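You operate a simulated robot arm through the tools that you are given. There is no shell and no other tool. Be economical: measure what you need, move in short steps, check, and stop when the job is done.

You are at the controls of a simulated robot arm. One attempt, no reset.

JOB
Wind the overfull yellow-core ball back to green and park the swift.
Fine: crank backward; open the clip; swift lever right in; free the wing nut, slide the foot toward it, tighten.

It is judged by the outcome, as a careful person would: the job done as asked, and still so three seconds after it is handed in. It fails if anything else is knocked over, pushed out of place, dropped, spilled or broken.

ROBOT AND FRAMES
A 6-joint arm with a two-finger parallel gripper, fixed in place. Base frame: the origin is at the foot of the arm, x ahead of it, y to its left, z up; the work surface is at about z = 782. Units: mm, degrees, N and s.
With the tool pointing down near the work surface it reaches from about 460 to 860 mm from the base axis. Its first joint turns from -115.0 to 115.0 degrees. Payload 4.2 kg.
The tool frame sits at the grasp point between the pads (the TCP): z along the fingers, y along the line on which they close. The tips reach 23 mm beyond it. Largest opening 94 mm; finger width 38, thickness 10; the body of the gripper, 54 by 96 mm, starts 39 mm behind the TCP.
Orientation is that of the tool frame in the base frame, as a unit quaternion [w, x, y, z]. With the fingers straight down and closing along the base's y, the tool's x points along the base's -x, its y along +y and its z along -z.

CONTROLS
- The arm moves only by the tool servo_tool. Its argument "commands" is a list of rows, each a list of 7 numbers: the shift along the base's x, y, z in mm, then the turn, a rotation vector about the base's x, y, z in rad, then the closure, from 0 (fully open) to 1 (shut). In form: [[tx, ty, tz, wx, wy, wz, hand], ...]. A call has 1 to 10 rows; each row shifts and turns the commanded pose from where the row before left it. Rows are played at 5 a second. More than 50 mm and 8.6 degrees between two rows, or a gripper value outside its range, and nothing of the call is played. A pose out of reach is approached as far as the arm can. The call stops where the force on the tool passes 50 N (or 10 N more than at its start, if that is more) or the arm is blocked; 0.2 s more then pass. The fingers move at their own pace (about 108 mm/s each) and stop on an object; they squeeze with about 45 N. The grip force told is the motor's: it shows also when the fingers shut on nothing. Time passes only in rows, and 0.2 s behind the last, so rows that do not move let the fingers close. The reply holds the time, the measured pose of the TCP, the force on the tool along the base axes, the opening and the grip force, in the units named above and with some noise, with the torque about the TCP (base axes, N m) and any sound that the robot's microphone picked up.
- Cameras (640 x 400 px; columns grow to the right, rows downward): "scene" is fixed at [44.3, -658.4, 1536.9]; the picture's right is [0.57, -0.82, 0.00], its down [-0.64, -0.45, -0.62] and it looks along [0.51, 0.35, -0.78] (base axes); focal length 318 px, centre (320, 200). "wrist" rides on the gripper at [86, 16, -74] in the tool frame; the picture's right is [-0.18, 0.98, 0.00], its down [-0.58, -0.11, -0.81] and it looks along [-0.79, -0.15, 0.59] (tool axes); focal length 243 px, centre (320, 200). There is no depth. A picture from a camera that has moved, and an enlarged one, comes with that camera's place and axes in the base frame and with its lens. The place of the scene camera against the robot may be out by one fixed shift of up to 12 mm in any direction.
- capture(camera): a new picture of that camera. It takes no simulated time.
- raise_lower(by): slides the trunk up (or, below 0, down) by that many mm; the arm rides with it, the base frame stays. It gives what a move gives, with no picture.
- inspect(camera, box): a new picture of the part [left, top, right, bottom] of that camera's present view, enlarged. It takes no simulated time.
- finish_job(): hands the job in; it is judged then, once.

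Go step by step. Nothing tells you positions but the pictures and the camera data: compare them with the known pose of the tool, close in by small moves and look again before you grip or let go. The budget is 120 turns and 76 pictures, counting those below and the enlarged ones. Unless the task says otherwise, let go and move clear before handing in, and close with one line.

The tools are called after "Emit:" by a JSON object that holds its "method" and its "body". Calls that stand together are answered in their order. servo_tool: Moves the arm, as the interface text tells. Its arguments: {"type":"object","properties":{"commands":{"type":"array"}},"required":["commands"]} The other tools are called the same way: raise_lower (by) slides the trunk up or down; capture (camera) takes a picture; inspect (camera, box) takes an enlarged picture of a part of a camera's view; finish_job () hands the job in.

At the start:

```text
clock: 0.0
tcp_pos: [430.4, -422.4, 1141.4]
ee_rot: [0.0, -0.001, 1.0, -0.001]
wrist_force: [0.1, 0.7, 0.5]
ft_torque: [-0.03, 0.01, 0.04]
width: 94.1
grip_force: 0.1
trunk travel left (down, up): [-725.0, 265.0]
```

scene: 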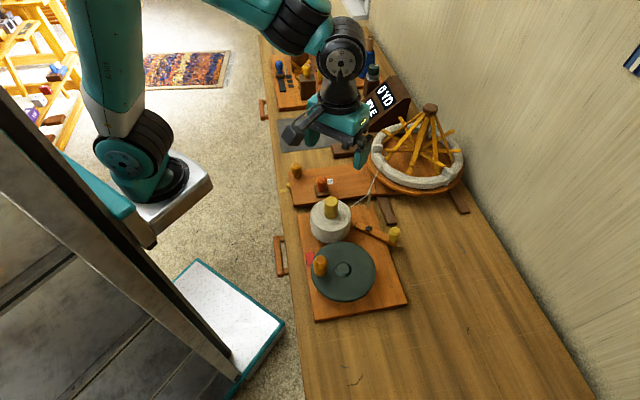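
wrist: 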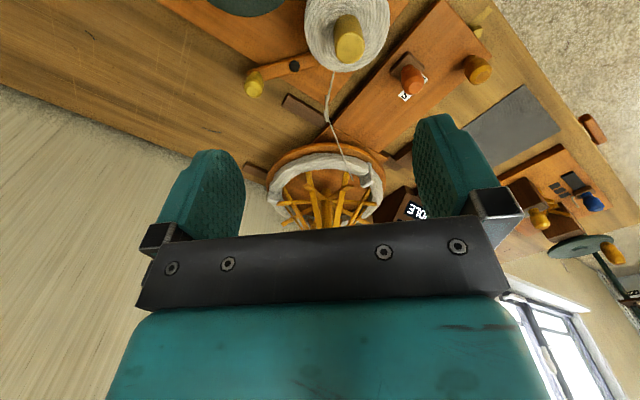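

I see a ball winder (green disc crank with orange knob, white ball on a yellow core), a board with knobs, and a swift. I'll enlarge the regions first.

Emit:
{"method": "inspect", "body": {"camera": "scene", "box": [270, 140, 430, 240]}}

Emit:
{"method": "inspect", "body": {"camera": "scene", "box": [270, 220, 430, 320]}}

Emit:
{"method": "inspect", "body": {"camera": "scene", "box": [340, 60, 500, 220]}}

Emit:
{"method": "inspect", "body": {"camera": "wrist", "box": [200, 0, 500, 190]}}

```text
4.00 times, centred on (350, 190) of scene
camera zoom: at [44.3, -658.4, 1536.9], right [0.57, -0.82, 0.0], down [-0.64, -0.45, -0.62], along [0.51, 0.35, -0.78], focal length 1272 px, centre (200, 240)
```

zoom: 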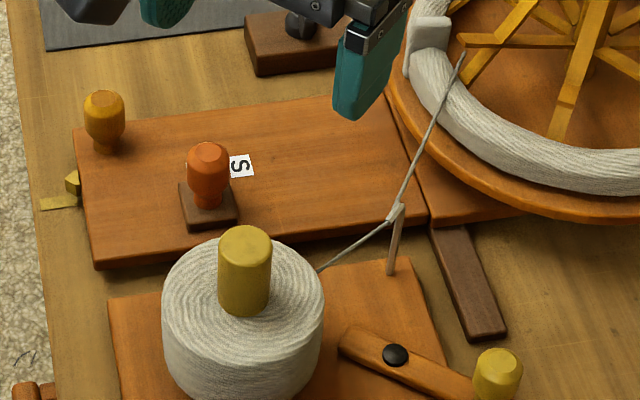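

```text
4.00 times, centred on (350, 270) of scene
camera zoom: at [44.3, -658.4, 1536.9], right [0.57, -0.82, 0.0], down [-0.64, -0.45, -0.62], along [0.51, 0.35, -0.78], focal length 1272 px, centre (200, -80)
```

zoom: 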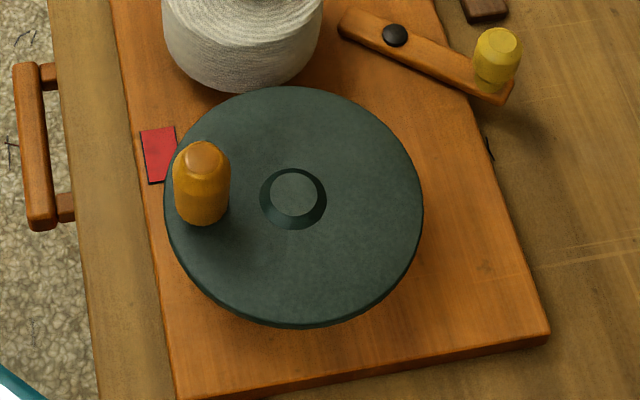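

```text
2.50 times, centred on (420, 140) of scene
camera zoom: at [44.3, -658.4, 1536.9], right [0.57, -0.82, 0.0], down [-0.64, -0.45, -0.62], along [0.51, 0.35, -0.78], focal length 795 px, centre (70, 350)
```

zoom: 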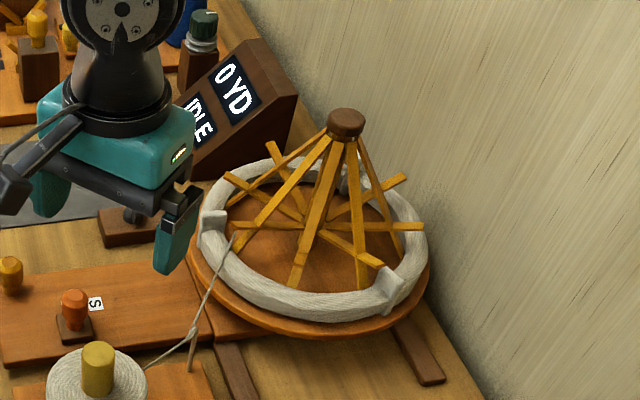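

```text
2.11 times, centred on (350, 95) of wrist
camera zoom: at [343.9, -407.3, 1216.5], right [0.18, 0.98, 0.0], down [0.58, -0.11, 0.81], along [0.79, -0.15, -0.59], focal length 511 px, centre (257, 421)
```

zoom: 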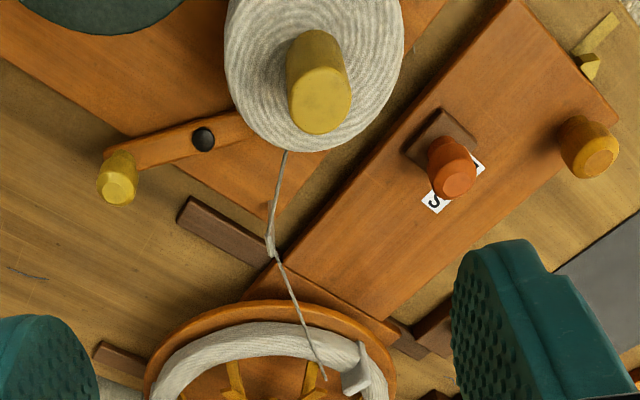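

Next I enlarge the far board and the winder's details.

Emit:
{"method": "inspect", "body": {"camera": "scene", "box": [250, 30, 420, 160]}}

Emit:
{"method": "inspect", "body": {"camera": "scene", "box": [275, 150, 345, 210]}}

Emit:
{"method": "inspect", "body": {"camera": "wrist", "box": [400, 20, 640, 280]}}

```text
3.08 times, centred on (335, 95) of scene
camera zoom: at [44.3, -658.4, 1536.9], right [0.57, -0.82, 0.0], down [-0.64, -0.45, -0.62], along [0.51, 0.35, -0.78], focal length 979 px, centre (274, 523)
```

zoom: 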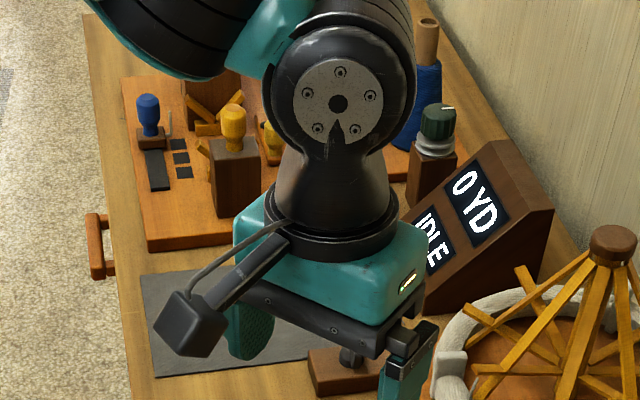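

```text
6.67 times, centred on (310, 180) of scene
camera zoom: at [44.3, -658.4, 1536.9], right [0.57, -0.82, 0.0], down [-0.64, -0.45, -0.62], along [0.51, 0.35, -0.78], focal length 2120 px, centre (387, 333)
```

zoom: 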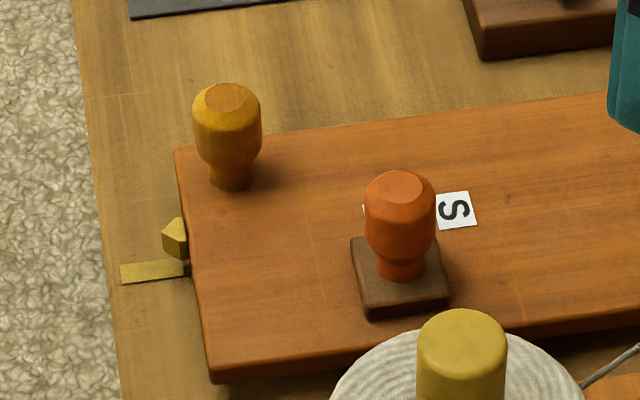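

```text
1.54 times, centred on (520, 150) of wrist
camera zoom: at [343.9, -407.3, 1216.5], right [0.18, 0.98, 0.0], down [0.58, -0.11, 0.81], along [0.79, -0.15, -0.59], focal length 373 px, centre (12, 277)
```

zoom: 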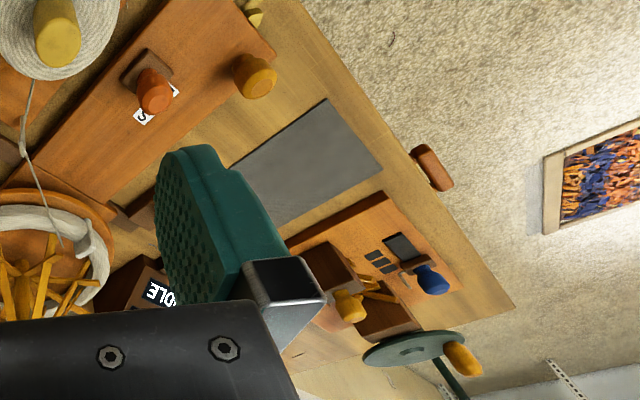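

The table runs diagonally; the winder is about (365,-507), the swift about (840,-520) with its board reaching toward (550,-220). I move the arm back out of the view to see everything.

Emit:
{"method": "servo_tool", "body": {"commands": [[-20, 45, 0, 0, 0, 0, 0], [-20, 45, 0, 0, 0, 0, 0], [-20, 45, 0, 0, 0, 0, 0], [-20, 45, 0, 0, 0, 0, 0], [-20, 45, 0, 0, 0, 0, 0], [-20, 45, 0, 0, 0, 0, 0]]}}

Emit:
{"method": "capture", "body": {"camera": "scene"}}

Emit:
{"method": "capture", "body": {"camera": "wrist"}}

```text
clock: 1.4
tcp_pos: [377.0, -222.9, 1130.9]
ee_rot: [-0.001, 0.0, 1.0, 0.001]
wrist_force: [-0.6, -0.8, -1.1]
ft_torque: [0.0, 0.01, 0.04]
width: 93.8
grip_force: 0.1
out of reach, approached as far as the arm can: row 4, 5, 6
trunk travel left (down, up): [-725.0, 265.0]
```

```text
66 pictures are left
```

scene: 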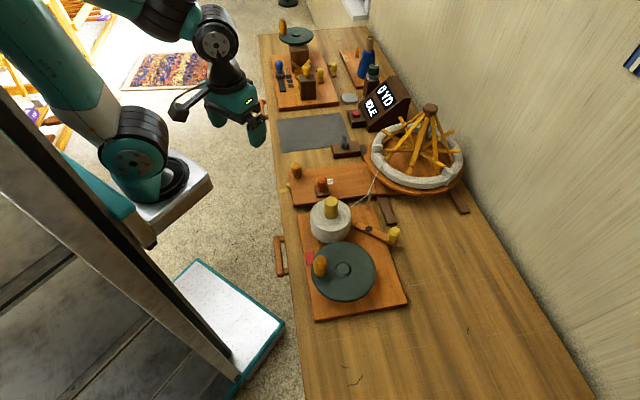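

```text
65 pictures are left
camera wrist: at [291.1, -207.6, 1206.5], right [0.18, 0.98, 0.0], down [0.58, -0.11, 0.81], along [0.79, -0.15, -0.59], focal length 243 px, centre (320, 200)
```

wrist: 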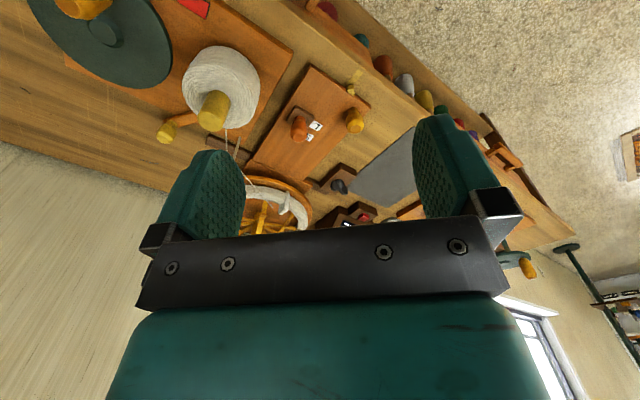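

Emit:
{"method": "inspect", "body": {"camera": "scene", "box": [255, 10, 425, 160]}}

Emit:
{"method": "inspect", "body": {"camera": "wrist", "box": [180, 60, 440, 240]}}

Emit:
{"method": "inspect", "body": {"camera": "scene", "box": [320, 90, 480, 250]}}

```text
2.67 times, centred on (340, 85) of scene
camera zoom: at [44.3, -658.4, 1536.9], right [0.57, -0.82, 0.0], down [-0.64, -0.45, -0.62], along [0.51, 0.35, -0.78], focal length 848 px, centre (267, 507)
```

zoom: 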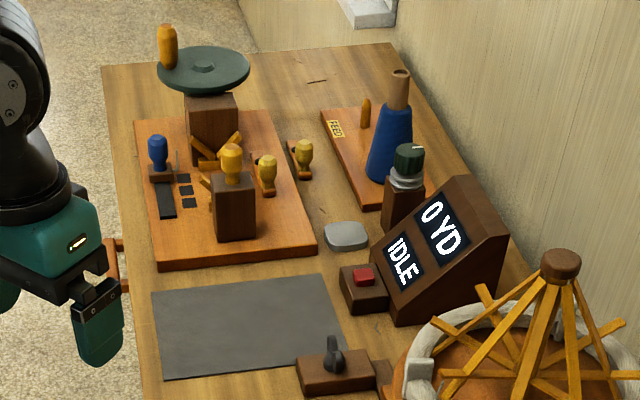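

```text
2.22 times, centred on (310, 150) of wrist
camera zoom: at [291.1, -207.6, 1206.5], right [0.18, 0.98, 0.0], down [0.58, -0.11, 0.81], along [0.79, -0.15, -0.59], focal length 539 px, centre (342, 311)
```

zoom: 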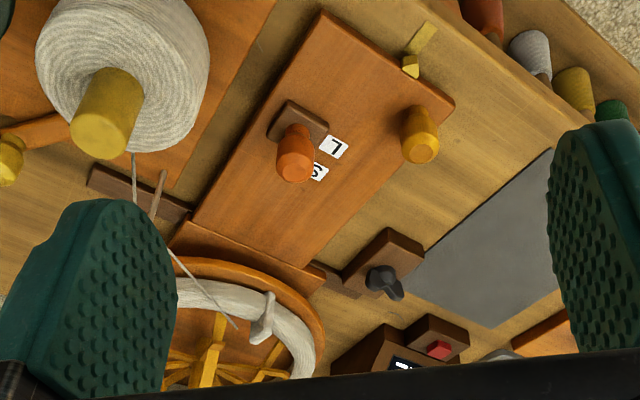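

```text
2.50 times, centred on (400, 170) of scene
camera zoom: at [44.3, -658.4, 1536.9], right [0.57, -0.82, 0.0], down [-0.64, -0.45, -0.62], along [0.51, 0.35, -0.78], focal length 795 px, centre (120, 275)
```

zoom: 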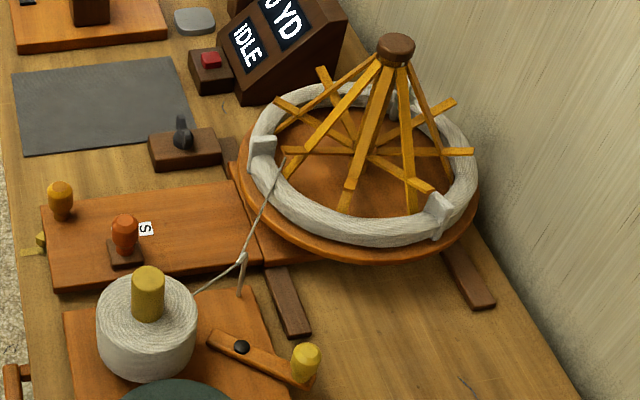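

The swift board carries a red lever with L/S labels, an amber knob, and a yellow pointer by the table edge. I'll turn and lower the wrist camera for a close look at it.

Emit:
{"method": "servo_tool", "body": {"commands": [[25, 0, -25, 0, 0, -0.13, 0], [25, 0, -25, 0, 0, -0.13, 0], [25, 0, -25, 0, 0, -0.13, 0], [25, 0, -25, 0, 0, -0.13, 0], [25, 0, -25, 0, 0, -0.13, 0], [25, 0, -25, 0, 0, -0.13, 0]]}}

Emit:
{"method": "capture", "body": {"camera": "wrist"}}

```text
clock: 2.8
tcp_pos: [529.2, -224.0, 981.2]
ee_rot: [0.0, 0.38, 0.925, 0.001]
wrist_force: [-0.2, 0.1, 0.6]
ft_torque: [-0.02, 0.01, 0.01]
width: 94.1
grip_force: 0.1
trunk travel left (down, up): [-725.0, 265.0]
```

```text
61 pictures are left
camera wrist: at [478.3, -152.3, 1056.3], right [0.82, 0.57, 0.0], down [0.34, -0.49, 0.81], along [0.46, -0.66, -0.59], focal length 243 px, centre (320, 200)
```

wrist: 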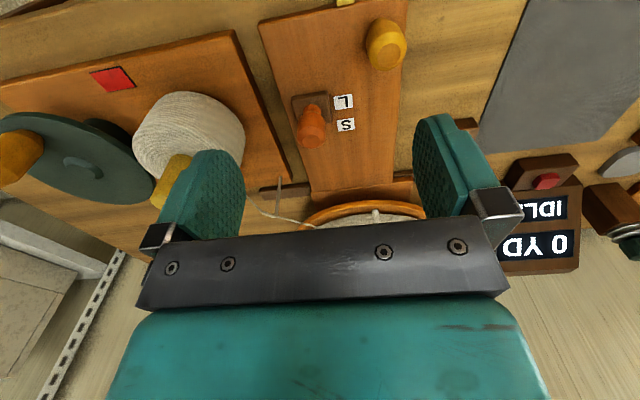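

Emit:
{"method": "inspect", "body": {"camera": "wrist", "box": [240, 0, 440, 210]}}

Emit:
{"method": "inspect", "body": {"camera": "wrist", "box": [0, 20, 300, 220]}}

```text
1.90 times, centred on (340, 105) of wrist
camera zoom: at [478.3, -152.3, 1056.3], right [0.82, 0.57, 0.0], down [0.34, -0.49, 0.81], along [0.46, -0.66, -0.59], focal length 462 px, centre (282, 381)
```

zoom: 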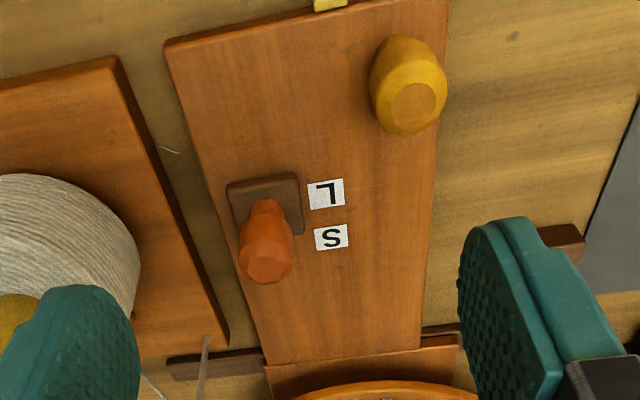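

```text
2.00 times, centred on (150, 120) of wrist
camera zoom: at [478.3, -152.3, 1056.3], right [0.82, 0.57, 0.0], down [0.34, -0.49, 0.81], along [0.46, -0.66, -0.59], focal length 485 px, centre (660, 360)
```

zoom: 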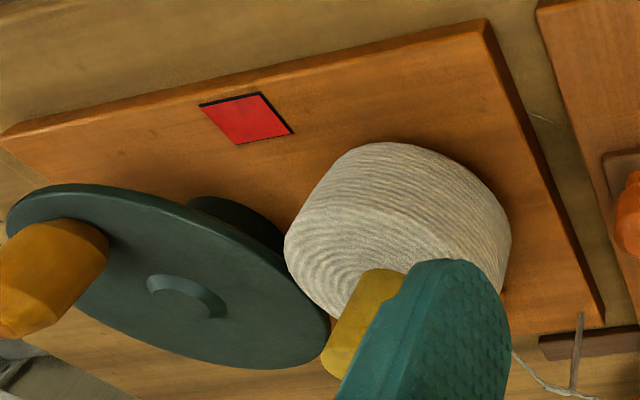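

The indicator on the winder is red. I step back and sideways to see the pointer at the table edge and the winder's bar.

Emit:
{"method": "servo_tool", "body": {"commands": [[-30, -3, 0, 0, 0, 0, 0], [-30, -3, 0, 0, 0, 0, 0], [-30, -3, 0, 0, 0, 0, 0], [-30, -3, 0, 0, 0, 0, 0]]}}

Emit:
{"method": "capture", "body": {"camera": "wrist"}}

```text
clock: 3.8
tcp_pos: [437.3, -257.5, 984.4]
ee_rot: [-0.002, 0.381, 0.925, 0.001]
wrist_force: [0.4, -0.2, -0.7]
ft_torque: [0.01, -0.01, 0.0]
width: 94.0
grip_force: 0.1
out of reach, approached as far as the arm can: row 3, 4
trunk travel left (down, up): [-725.0, 265.0]
```

```text
58 pictures are left
camera wrist: at [387.3, -185.0, 1060.1], right [0.82, 0.57, 0.0], down [0.34, -0.49, 0.8], along [0.46, -0.66, -0.59], focal length 243 px, centre (320, 200)
```

wrist: 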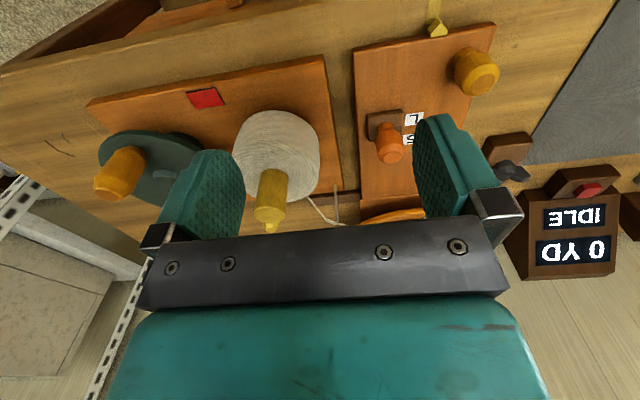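

Emit:
{"method": "inspect", "body": {"camera": "wrist", "box": [340, 0, 540, 190]}}

Emit:
{"method": "inspect", "body": {"camera": "scene", "box": [345, 195, 415, 255]}}

Emit:
{"method": "inspect", "body": {"camera": "scene", "box": [270, 145, 340, 205]}}

```text
2.11 times, centred on (440, 95) of wrist
camera zoom: at [387.3, -185.0, 1060.1], right [0.82, 0.57, 0.0], down [0.34, -0.49, 0.8], along [0.46, -0.66, -0.59], focal length 511 px, centre (67, 421)
```

zoom: 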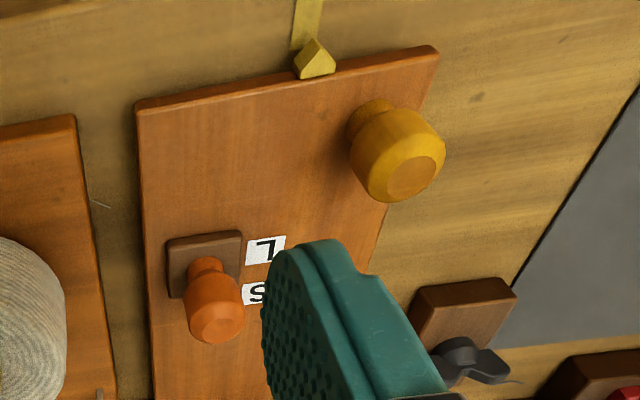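

```text
6.67 times, centred on (380, 225) of scene
camera zoom: at [44.3, -658.4, 1536.9], right [0.57, -0.82, 0.0], down [-0.64, -0.45, -0.62], along [0.51, 0.35, -0.78], focal length 2120 px, centre (-80, 33)
```

zoom: 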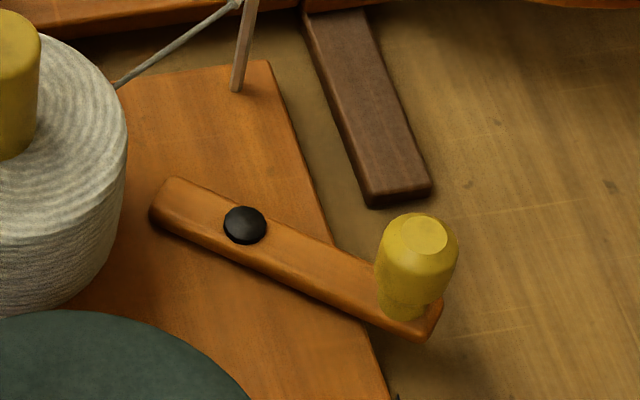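

```text
6.67 times, centred on (305, 175) of scene
camera zoom: at [44.3, -658.4, 1536.9], right [0.57, -0.82, 0.0], down [-0.64, -0.45, -0.62], along [0.51, 0.35, -0.78], focal length 2120 px, centre (420, 367)
```

zoom: 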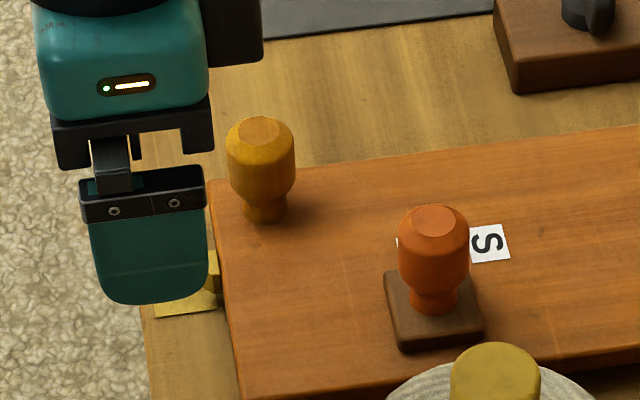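

The black winged piece on the dark block beside the board is probably the wing nut, the yellow-knob bar on the winder the clip, and the amber knob the foot's handle. I'll look at the black piece up close.

Emit:
{"method": "servo_tool", "body": {"commands": [[46, 4, 0, 0, 0, 0, 0], [46, 4, 0, 0, 0, 0, 0], [46, 4, 0, 0, 0, 0, 0], [46, 4, 0, 0, 0, 0, 0], [46, 4, 0, 0, 0, 0, 0], [40, 4, 0, 0, 0, 0, 0]]}}

Emit:
{"method": "capture", "body": {"camera": "wrist"}}

Emit:
{"method": "inspect", "body": {"camera": "wrist", "box": [220, 10, 460, 200]}}

```text
clock: 5.2
tcp_pos: [708.1, -232.2, 984.9]
ee_rot: [0.0, 0.38, 0.925, -0.001]
wrist_force: [-0.2, -0.2, 1.7]
ft_torque: [0.0, -0.02, 0.0]
width: 94.1
grip_force: 0.1
trunk travel left (down, up): [-725.0, 265.0]
```

```text
54 pictures are left
camera wrist: at [658.5, -160.1, 1060.5], right [0.82, 0.57, 0.0], down [0.34, -0.49, 0.81], along [0.46, -0.66, -0.59], focal length 243 px, centre (320, 200)
```

wrist: 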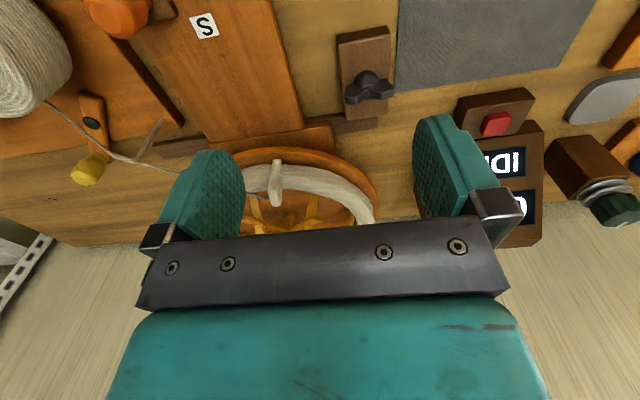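

```text
2.11 times, centred on (340, 105) of wrist
camera zoom: at [658.5, -160.1, 1060.5], right [0.82, 0.57, 0.0], down [0.34, -0.49, 0.81], along [0.46, -0.66, -0.59], focal length 511 px, centre (278, 400)
```

zoom: 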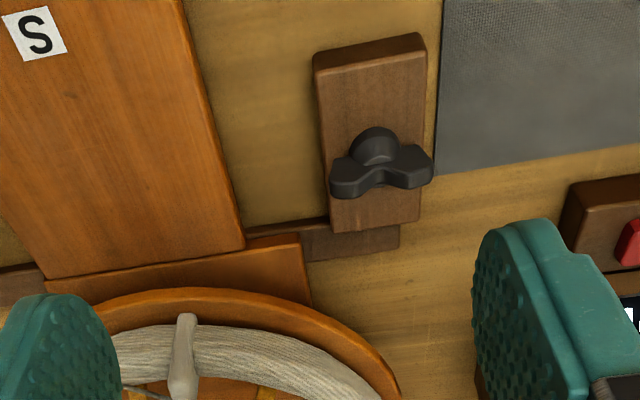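

That is the wing nut, on the swift's rail, so the foot slides along the table toward it. Now I go to the winder; the crank knob is around (319,-470,900), disc centre near (352,-506).

Emit:
{"method": "servo_tool", "body": {"commands": [[-42, -26, 0, 0, 0, 0, 0], [-42, -26, 0, 0, 0, 0, 0], [-42, -26, 0, 0, 0, 0, 0], [-42, -26, 0, 0, 0, 0, 0], [-42, -26, 0, 0, 0, 0, 0], [-42, -26, 0, 0, 0, 0, 0], [-42, -26, 0, 0, 0, 0, 0], [-42, -26, 0, 0, 0, 0, 0], [-42, -26, 0, 0, 0, 0, 0]]}}

Emit:
{"method": "capture", "body": {"camera": "wrist"}}

Emit:
{"method": "capture", "body": {"camera": "scene"}}

```text
clock: 7.2
tcp_pos: [329.9, -466.9, 985.0]
ee_rot: [0.0, 0.379, 0.925, 0.0]
wrist_force: [0.4, 0.1, -0.2]
ft_torque: [0.01, 0.03, 0.03]
width: 93.9
grip_force: 0.2
trunk travel left (down, up): [-725.0, 265.0]
```

```text
52 pictures are left
camera wrist: at [280.9, -394.5, 1060.6], right [0.82, 0.57, 0.0], down [0.34, -0.49, 0.81], along [0.46, -0.66, -0.59], focal length 243 px, centre (320, 200)
```

wrist: 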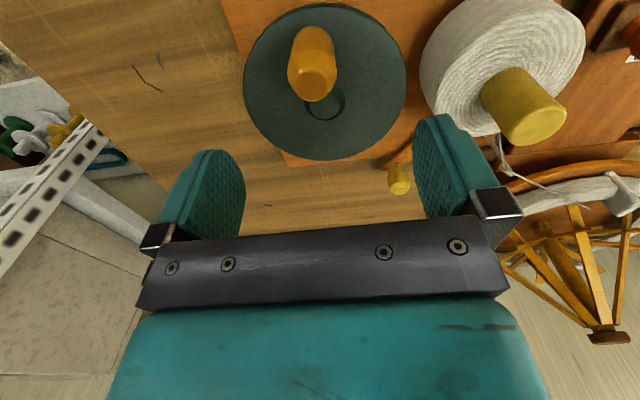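

```text
51 pictures are left
```

scene: 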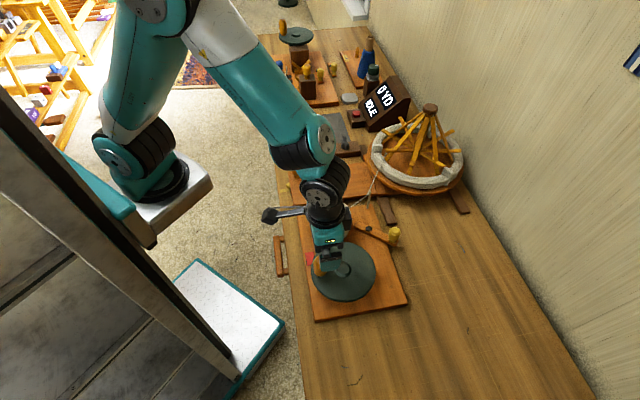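

The crank knob's axis is near (325,-464), top about z 906, radius about 54 mm around (362,-503). I go down around it, open.

Emit:
{"method": "servo_tool", "body": {"commands": [[-4, 3, -30, 0, 0, 0, 0], [0, 0, -30, 0, 0, 0, 0]]}}

Emit:
{"method": "inspect", "body": {"camera": "wrist", "box": [140, 0, 480, 240]}}

Emit:
{"method": "inspect", "body": {"camera": "scene", "box": [280, 200, 420, 320]}}

```text
clock: 7.8
tcp_pos: [326.2, -462.4, 924.5]
ee_rot: [0.0, 0.38, 0.925, 0.0]
wrist_force: [0.1, 0.3, 0.5]
ft_torque: [0.0, 0.01, -0.02]
width: 94.1
grip_force: 0.1
trunk travel left (down, up): [-725.0, 265.0]
```

```text
1.67 times, centred on (310, 120) of wrist
camera zoom: at [275.9, -391.7, 1000.5], right [0.82, 0.57, 0.0], down [0.34, -0.49, 0.81], along [0.46, -0.66, -0.59], focal length 404 px, centre (337, 333)
```

zoom: 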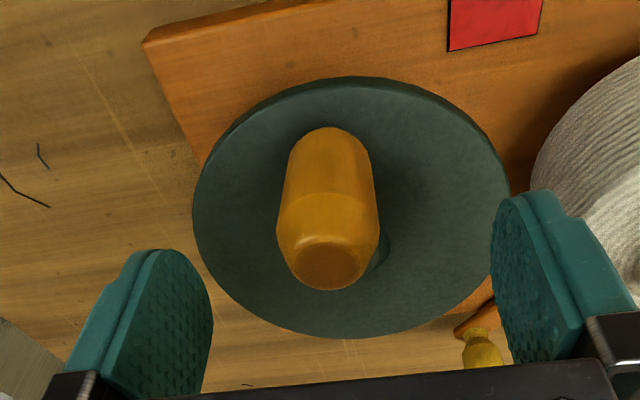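

```text
3.33 times, centred on (350, 260) of scene
camera zoom: at [44.3, -658.4, 1536.9], right [0.57, -0.82, 0.0], down [-0.64, -0.45, -0.62], along [0.51, 0.35, -0.78], focal length 1060 px, centre (220, 0)
```

zoom: 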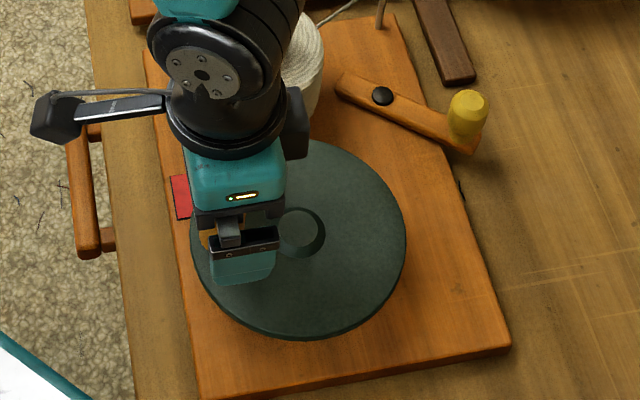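

Knob is centred between the fingers at about (325,-465), top ~908. I go down to 886 and grip.

Emit:
{"method": "servo_tool", "body": {"commands": [[-1, -2, -20, 0, 0, 0, 0], [0, 0, -18, 0, 0, 0, 0], [0, 0, 0, 0, 0, 0, 1], [0, 0, 0, 0, 0, 0, 1], [0, 0, 0, 0, 0, 0, 1]]}}

Emit:
{"method": "capture", "body": {"camera": "wrist"}}

```text
clock: 9.0
tcp_pos: [325.7, -466.1, 887.4]
ee_rot: [0.001, 0.38, 0.925, -0.001]
wrist_force: [0.4, -0.2, -1.7]
ft_torque: [-0.49, -0.06, 0.06]
width: 32.0
grip_force: 45.0
trunk travel left (down, up): [-725.0, 265.0]
```

```text
48 pictures are left
camera wrist: at [275.2, -394.0, 962.8], right [0.82, 0.57, 0.0], down [0.34, -0.49, 0.81], along [0.46, -0.66, -0.59], focal length 243 px, centre (320, 200)
```

wrist: 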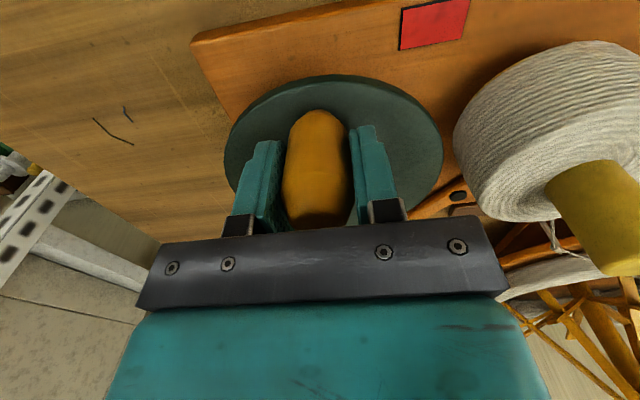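

Gripped (width 32). I try a small counter-clockwise (backward) arc first, watching forces and the indicator.

Emit:
{"method": "servo_tool", "body": {"commands": [[-4.8, -5, 0, 0, 0, 0, 1], [-4.1, -5.4, 0, 0, 0, 0, 1], [-3.4, -6, 0, 0, 0, 0, 1], [-2.6, -6.6, 0, 0, 0, 0, 1]]}}

Emit:
{"method": "capture", "body": {"camera": "wrist"}}

```text
clock: 10.0
tcp_pos: [310.7, -489.8, 888.3]
ee_rot: [0.001, 0.379, 0.925, -0.001]
wrist_force: [9.0, -2.5, 15.5]
ft_torque: [0.8, 0.25, -0.03]
width: 31.9
grip_force: 45.0
trunk travel left (down, up): [-725.0, 265.0]
```

```text
47 pictures are left
camera wrist: at [261.2, -417.3, 962.6], right [0.82, 0.57, 0.0], down [0.34, -0.48, 0.81], along [0.46, -0.66, -0.59], focal length 243 px, centre (320, 200)
```

wrist: 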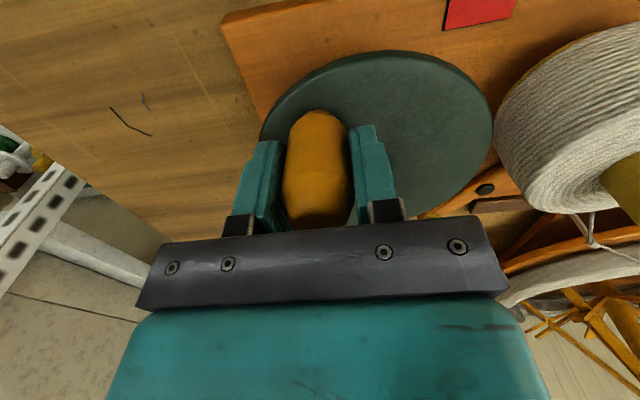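

It turns smoothly with small force. I carry on counter-clockwise by another 90°.

Emit:
{"method": "servo_tool", "body": {"commands": [[-2.0, -13.7, 0, 0, 0, 0, 1], [1.4, -13.9, 0, 0, 0, 0, 1], [4.8, -13.1, 0, 0, 0, 0, 1], [7.9, -11.5, 0, 0, 0, 0, 1], [10.6, -9.1, 0, 0, 0, 0, 1], [12.6, -6, 0, 0, 0, 0, 1]]}}

Emit:
{"method": "inspect", "body": {"camera": "scene", "box": [280, 170, 420, 320]}}

```text
clock: 11.4
tcp_pos: [344.9, -555.6, 886.8]
ee_rot: [0.0, 0.381, 0.924, -0.001]
wrist_force: [-0.3, 0.9, 19.2]
ft_torque: [0.87, -0.13, 0.01]
width: 32.1
grip_force: 45.0
trunk travel left (down, up): [-725.0, 265.0]
```

```text
2.67 times, centred on (350, 245) of scene
camera zoom: at [44.3, -658.4, 1536.9], right [0.57, -0.82, 0.0], down [-0.64, -0.45, -0.62], along [0.51, 0.35, -0.78], focal length 848 px, centre (240, 80)
```

zoom: 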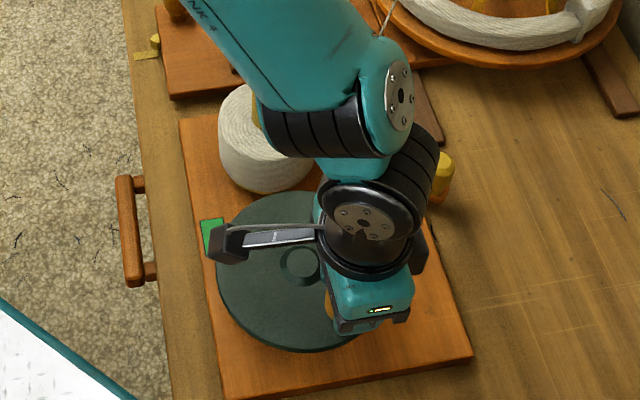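

The indicator has turned green. I check it closely before letting go.

Emit:
{"method": "inspect", "body": {"camera": "scene", "box": [315, 240, 345, 265]}}

Emit:
{"method": "capture", "body": {"camera": "wrist"}}

```text
16.00 times, centred on (330, 252) of scene
camera zoom: at [44.3, -658.4, 1536.9], right [0.57, -0.82, 0.0], down [-0.64, -0.45, -0.62], along [0.51, 0.35, -0.78], focal length 5089 px, centre (160, -640)
```

zoom: 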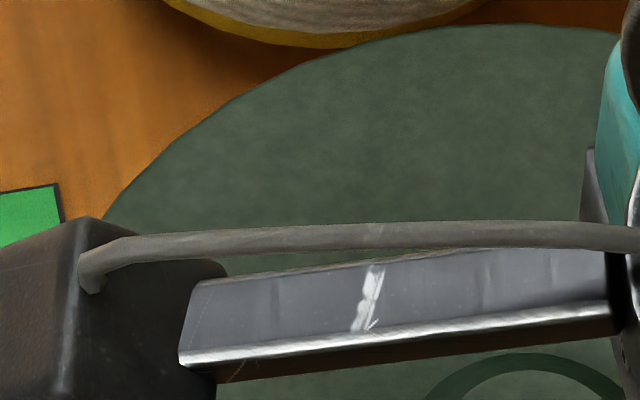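

```text
44 pictures are left
camera wrist: at [294.8, -484.3, 962.7], right [0.82, 0.57, 0.0], down [0.34, -0.49, 0.81], along [0.46, -0.66, -0.59], focal length 243 px, centre (320, 200)
```

wrist: 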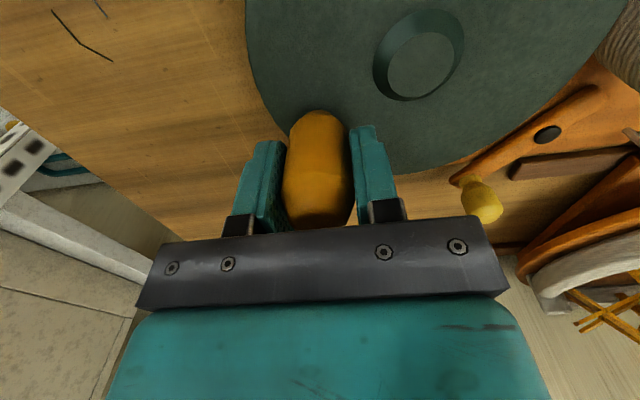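

Solid green. I release the crank, rise, and verify.

Emit:
{"method": "servo_tool", "body": {"commands": [[0, 0, 0, 0, 0, 0, 0], [0, 0, 0, 0, 0, 0, 0], [0, 0, 40, 0, 0, 0, 0], [0, 0, 45, 0, 0, 0, 0], [0, 20, 20, 0, 0, 0, 0]]}}

Emit:
{"method": "capture", "body": {"camera": "wrist"}}

Emit:
{"method": "inspect", "body": {"camera": "scene", "box": [280, 170, 420, 320]}}

```text
clock: 12.6
tcp_pos: [345.2, -538.2, 992.0]
ee_rot: [0.0, 0.38, 0.925, 0.0]
wrist_force: [0.1, 0.3, -0.4]
ft_torque: [0.0, 0.0, -0.01]
width: 94.0
grip_force: 0.0
trunk travel left (down, up): [-725.0, 265.0]
```

```text
43 pictures are left
camera wrist: at [295.3, -465.2, 1067.5], right [0.82, 0.57, 0.0], down [0.34, -0.49, 0.81], along [0.46, -0.66, -0.59], focal length 243 px, centre (320, 200)
```

wrist: 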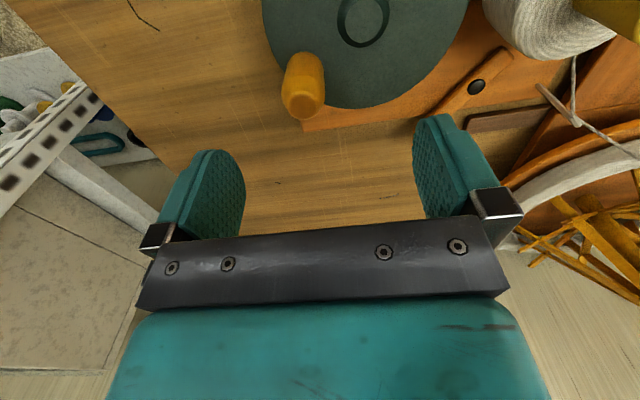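

```text
2.67 times, centred on (350, 245) of scene
camera zoom: at [44.3, -658.4, 1536.9], right [0.57, -0.82, 0.0], down [-0.64, -0.45, -0.62], along [0.51, 0.35, -0.78], focal length 848 px, centre (240, 80)
```

zoom: 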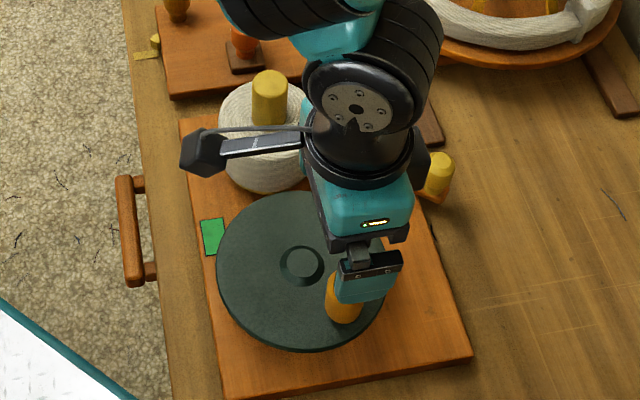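

Green holds. Next the clip: the wooden bar pivots near (526,-486) with its yellow knob near (540,-553, top 835). I take a closer look.

Emit:
{"method": "servo_tool", "body": {"commands": [[38, 23.5, -8, 0, 0, 0, 0], [38, 23.5, -8, 0, 0, 0, 0], [38, 23.5, -8, 0, 0, 0, 0], [38, 23.5, -8, 0, 0, 0, 0]]}}

Emit:
{"method": "inspect", "body": {"camera": "wrist", "box": [180, 0, 480, 240]}}

```text
clock: 13.6
tcp_pos: [495.3, -442.5, 958.9]
ee_rot: [0.0, 0.382, 0.924, 0.0]
wrist_force: [-0.3, 0.6, 0.3]
ft_torque: [0.01, -0.03, 0.0]
width: 94.0
grip_force: 0.1
trunk travel left (down, up): [-725.0, 265.0]
```

```text
1.67 times, centred on (330, 120) of wrist
camera zoom: at [446.5, -370.5, 1035.7], right [0.82, 0.57, 0.0], down [0.34, -0.49, 0.81], along [0.46, -0.66, -0.59], focal length 404 px, centre (303, 333)
```

zoom: 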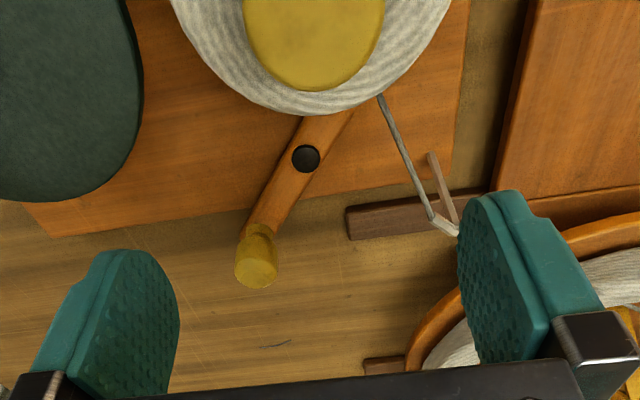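

The bar's short end sits at the ball's edge. I move above its yellow knob, about (533,-550).

Emit:
{"method": "servo_tool", "body": {"commands": [[12.7, -36, -14, 0, 0, 0, 0], [12.5, -36, -25, 0, 0, 0, 0], [12.5, -35.5, -40, 0, 0, 0, 0]]}}

Emit:
{"method": "inspect", "body": {"camera": "wrist", "box": [180, 0, 480, 240]}}

Emit:
{"method": "inspect", "body": {"camera": "scene", "box": [325, 180, 455, 280]}}

```text
refused: row 3 steps farther than a row can; nothing moved
```

```text
1.67 times, centred on (330, 120) of wrist
camera zoom: at [446.5, -370.5, 1035.7], right [0.82, 0.57, 0.0], down [0.34, -0.49, 0.81], along [0.46, -0.66, -0.59], focal length 404 px, centre (303, 333)
```

zoom: 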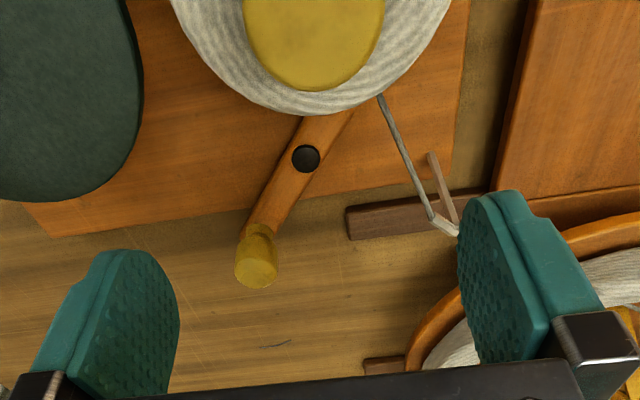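

```text
4.00 times, centred on (390, 230) of scene
camera zoom: at [44.3, -658.4, 1536.9], right [0.57, -0.82, 0.0], down [-0.64, -0.45, -0.62], along [0.51, 0.35, -0.78], focal length 1272 px, centre (40, 80)
```

zoom: 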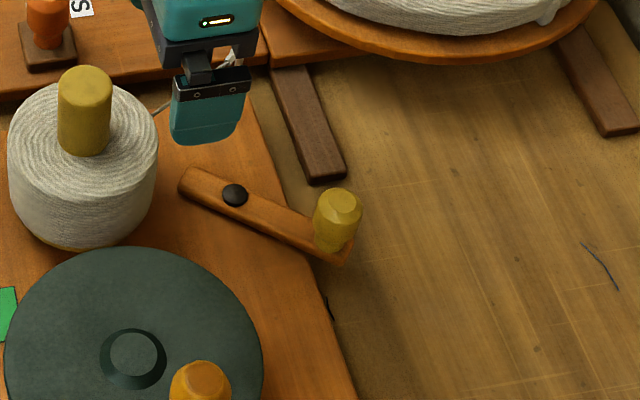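

Row too long; I resend it in shorter steps.

Emit:
{"method": "servo_tool", "body": {"commands": [[12.7, -36, -14, 0, 0, 0, 0], [12.5, -36, -20, 0, 0, 0, 0], [12.5, -35.5, -20, 0, 0, 0, 0], [0, 0, -20, 0, 0, 0, 0]]}}

Emit:
{"method": "inspect", "body": {"camera": "wrist", "box": [180, 0, 480, 240]}}

Emit:
{"method": "inspect", "body": {"camera": "scene", "box": [325, 180, 455, 280]}}

```text
clock: 14.6
tcp_pos: [533.9, -549.7, 885.3]
ee_rot: [-0.001, 0.38, 0.925, 0.0]
wrist_force: [0.5, -0.1, 0.4]
ft_torque: [-0.02, -0.02, 0.0]
width: 94.2
grip_force: 0.0
trunk travel left (down, up): [-725.0, 265.0]
```

```text
1.67 times, centred on (330, 120) of wrist
camera zoom: at [484.6, -478.2, 960.7], right [0.82, 0.57, 0.0], down [0.34, -0.49, 0.81], along [0.46, -0.66, -0.59], focal length 404 px, centre (303, 333)
```

zoom: 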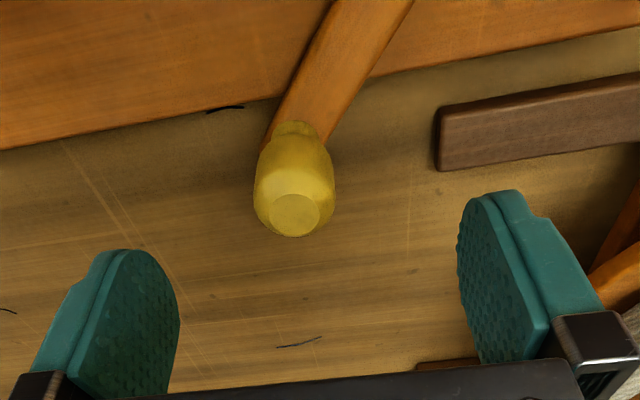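

```text
4.00 times, centred on (390, 230) of scene
camera zoom: at [44.3, -658.4, 1536.9], right [0.57, -0.82, 0.0], down [-0.64, -0.45, -0.62], along [0.51, 0.35, -0.78], focal length 1272 px, centre (40, 80)
```

zoom: 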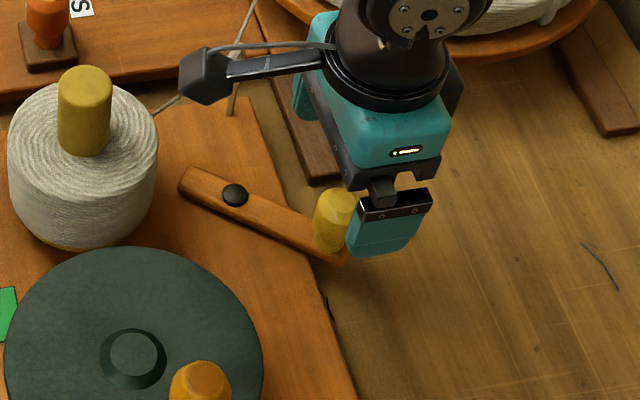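

The knob is close to (535,-555). I descend to about z 829 and grip.

Emit:
{"method": "servo_tool", "body": {"commands": [[1.5, -5, -18, 0, 0, 0, 0], [0, 0, -20, 0, 0, 0, 0], [0, 0, -18, 0, 0, 0, 0]]}}

Emit:
{"method": "inspect", "body": {"camera": "wrist", "box": [180, 0, 480, 240]}}

```text
clock: 15.4
tcp_pos: [536.3, -555.3, 829.1]
ee_rot: [0.001, 0.38, 0.925, 0.0]
wrist_force: [-0.4, 0.0, 0.0]
ft_torque: [0.01, -0.01, 0.01]
width: 93.9
grip_force: 0.0
trunk travel left (down, up): [-725.0, 265.0]
```

```text
1.67 times, centred on (330, 120) of wrist
camera zoom: at [486.6, -483.1, 904.8], right [0.82, 0.57, 0.0], down [0.34, -0.49, 0.81], along [0.46, -0.66, -0.59], focal length 404 px, centre (303, 333)
```

zoom: 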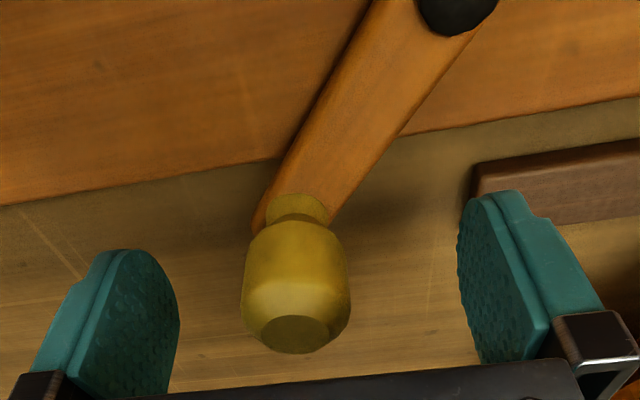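

Knob sits between the fingers. Closing.

Emit:
{"method": "servo_tool", "body": {"commands": [[0, -2.5, 0, 0, 0, 0, 0], [0, 0, 0, 0, 0, 0, 1], [0, 0, 0, 0, 0, 0, 1], [0, 0, 0, 0, 0, 0, 1]]}}

```text
clock: 16.4
tcp_pos: [537.2, -558.5, 829.2]
ee_rot: [0.001, 0.38, 0.925, 0.0]
wrist_force: [1.1, 0.0, 0.1]
ft_torque: [0.38, 0.25, -0.12]
width: 29.2
grip_force: 45.3
trunk travel left (down, up): [-725.0, 265.0]
```

Gripped. I probe a few mm clockwise (knob toward the disc side).

Emit:
{"method": "servo_tool", "body": {"commands": [[-4, -0.5, 0, 0, 0, 0, 1], [-4, -0.3, 0, 0, 0, 0, 1]]}}

```text
clock: 17.0
tcp_pos: [529.6, -557.4, 829.2]
ee_rot: [0.0, 0.38, 0.925, -0.001]
wrist_force: [11.1, 6.8, 1.9]
ft_torque: [-0.52, 0.38, -0.72]
width: 29.7
grip_force: 45.2
trunk travel left (down, up): [-725.0, 265.0]
```

Some resistance that way (11 N); I probe the other way for comparison.

Emit:
{"method": "servo_tool", "body": {"commands": [[4, 0, 0, 0, 0, 0, 1], [4, 0.5, 0, 0, 0, 0, 1], [4, 0.7, 0, 0, 0, 0, 1], [4, 0.8, 0, 0, 0, 0, 1]]}}

Emit:
{"method": "inspect", "body": {"camera": "scene", "box": [325, 180, 455, 280]}}

```text
clock: 18.0
tcp_pos: [537.8, -558.0, 829.7]
ee_rot: [-0.003, 0.386, 0.923, -0.001]
wrist_force: [-47.1, -1.2, 6.0]
ft_torque: [0.14, -0.95, -0.34]
width: 29.0
grip_force: 45.1
trunk travel left (down, up): [-725.0, 265.0]
```

```text
4.00 times, centred on (390, 230) of scene
camera zoom: at [44.3, -658.4, 1536.9], right [0.57, -0.82, 0.0], down [-0.64, -0.45, -0.62], along [0.51, 0.35, -0.78], focal length 1272 px, centre (40, 80)
```

zoom: 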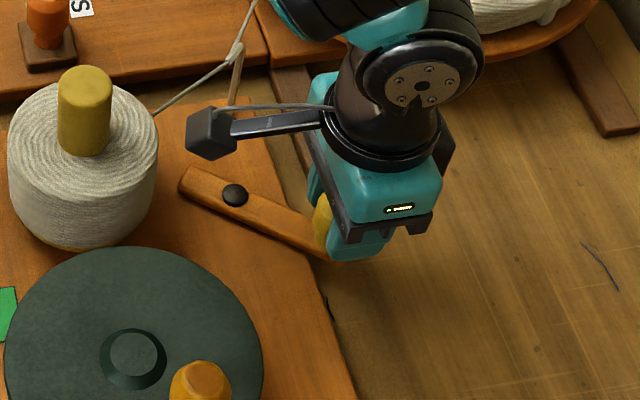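

The other way is a hard stop, so it opens clockwise. I swing the bar clockwise with the tool turning along.

Emit:
{"method": "servo_tool", "body": {"commands": [[-8, -1.2, 0, 0, 0, 0, 1], [-6.5, -0.6, 0, 0, 0, -0.087, 1], [-6.3, -0.2, 0, 0, 0, -0.087, 1], [-6.2, 0.4, 0, 0, 0, -0.087, 1], [-6.2, 0.9, 0, 0, 0, -0.087, 1], [-6.1, 1.5, 0, 0, 0, -0.087, 1]]}}

Emit:
{"method": "inspect", "body": {"camera": "scene", "box": [325, 180, 455, 280]}}

```text
clock: 19.4
tcp_pos: [504.7, -555.2, 830.1]
ee_rot: [0.0, 0.571, 0.821, 0.0]
wrist_force: [7.8, -3.3, -1.0]
ft_torque: [-0.96, -0.39, -0.57]
width: 28.8
grip_force: 44.6
trunk travel left (down, up): [-725.0, 265.0]
```

```text
4.00 times, centred on (390, 230) of scene
camera zoom: at [44.3, -658.4, 1536.9], right [0.57, -0.82, 0.0], down [-0.64, -0.45, -0.62], along [0.51, 0.35, -0.78], focal length 1272 px, centre (40, 80)
```

zoom: 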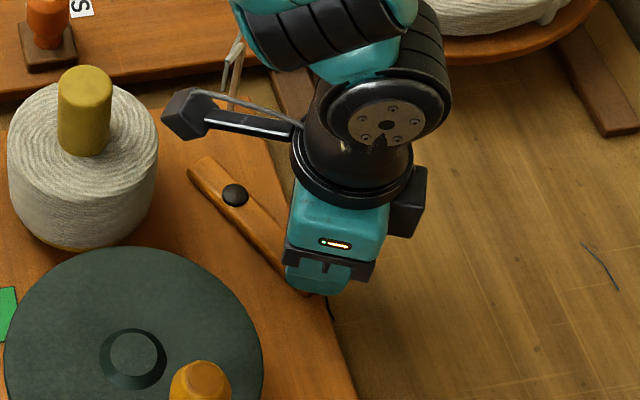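

It swings freely. I continue clockwise toward its stop.

Emit:
{"method": "servo_tool", "body": {"commands": [[-6.0, 1.8, 0, 0, 0, -0.087, 1], [-5.8, 2.5, 0, 0, 0, -0.087, 1], [-5.5, 3.0, 0, 0, 0, -0.087, 1], [-5.2, 3.5, 0, 0, 0, -0.087, 1], [-4.9, 3.9, 0, 0, 0, -0.087, 1]]}}

Emit:
{"method": "inspect", "body": {"camera": "scene", "box": [325, 180, 455, 280]}}

```text
clock: 20.6
tcp_pos: [478.0, -541.6, 828.4]
ee_rot: [-0.001, 0.734, 0.679, 0.001]
wrist_force: [6.1, 6.8, 6.5]
ft_torque: [0.61, 0.01, -0.07]
width: 28.7
grip_force: 44.8
trunk travel left (down, up): [-725.0, 265.0]
```

```text
4.00 times, centred on (390, 230) of scene
camera zoom: at [44.3, -658.4, 1536.9], right [0.57, -0.82, 0.0], down [-0.64, -0.45, -0.62], along [0.51, 0.35, -0.78], focal length 1272 px, centre (40, 80)
```

zoom: 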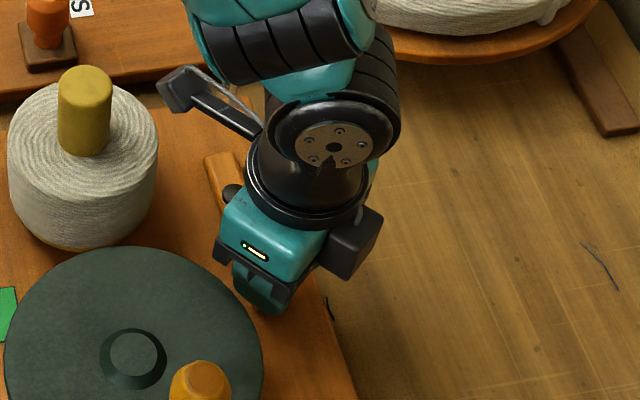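

Still free at 50°. Two more small steps, watching for a stop.

Emit:
{"method": "servo_tool", "body": {"commands": [[-4.5, 4.3, 0, 0, 0, -0.087, 1], [-4.2, 4.7, 0, 0, 0, -0.087, 1]]}}

Emit:
{"method": "inspect", "body": {"camera": "wrist", "box": [160, 0, 640, 300]}}

```text
clock: 21.2
tcp_pos: [475.5, -537.7, 829.2]
ee_rot: [0.01, 0.783, 0.622, 0.001]
wrist_force: [16.3, -10.9, -18.5]
ft_torque: [0.01, 1.42, 0.25]
width: 29.2
grip_force: 45.1
trunk travel left (down, up): [-725.0, 265.0]
stopped in row 2: the force on the tool passed its limit at 56 N (the readings are from after the stop); the commanded pose is now the measured one
```

```text
1.33 times, centred on (400, 150) of wrist
camera zoom: at [511.1, -456.4, 904.6], right [0.92, -0.4, 0.02], down [-0.25, -0.53, 0.81], along [-0.32, -0.75, -0.59], focal length 324 px, centre (213, 267)
```

zoom: 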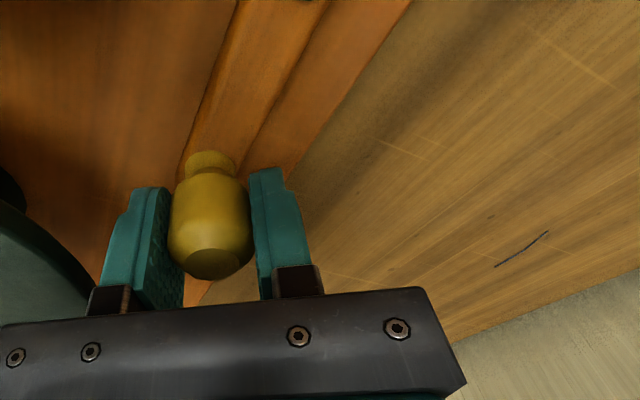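

It reached its stop after about 55°: the clip is open. I let go and rise straight up.

Emit:
{"method": "servo_tool", "body": {"commands": [[0, 0, 0, 0, 0, 0, 0.35], [0, 0, 0, 0, 0, 0, 0.35], [0, 0, 40, 0, 0, 0, 0.35], [0, 0, 45, 0, 0, 0, 0.35], [0, 0, 45, 0, 0, 0, 0.35], [0, 0, 30, 0, 0, 0, 0]]}}

Emit:
{"method": "inspect", "body": {"camera": "scene", "box": [290, 160, 450, 280]}}

```text
clock: 22.6
tcp_pos: [473.6, -536.8, 993.2]
ee_rot: [0.008, 0.784, 0.621, 0.0]
wrist_force: [-0.8, -0.5, 0.8]
ft_torque: [0.01, 0.02, -0.01]
width: 94.0
grip_force: 0.1
trunk travel left (down, up): [-725.0, 265.0]
```

```text
3.33 times, centred on (370, 220) of scene
camera zoom: at [44.3, -658.4, 1536.9], right [0.57, -0.82, 0.0], down [-0.64, -0.45, -0.62], along [0.51, 0.35, -0.78], focal length 1060 px, centre (153, 133)
```

zoom: 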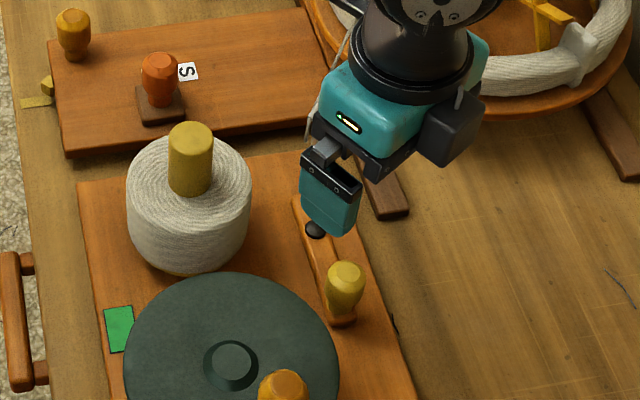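

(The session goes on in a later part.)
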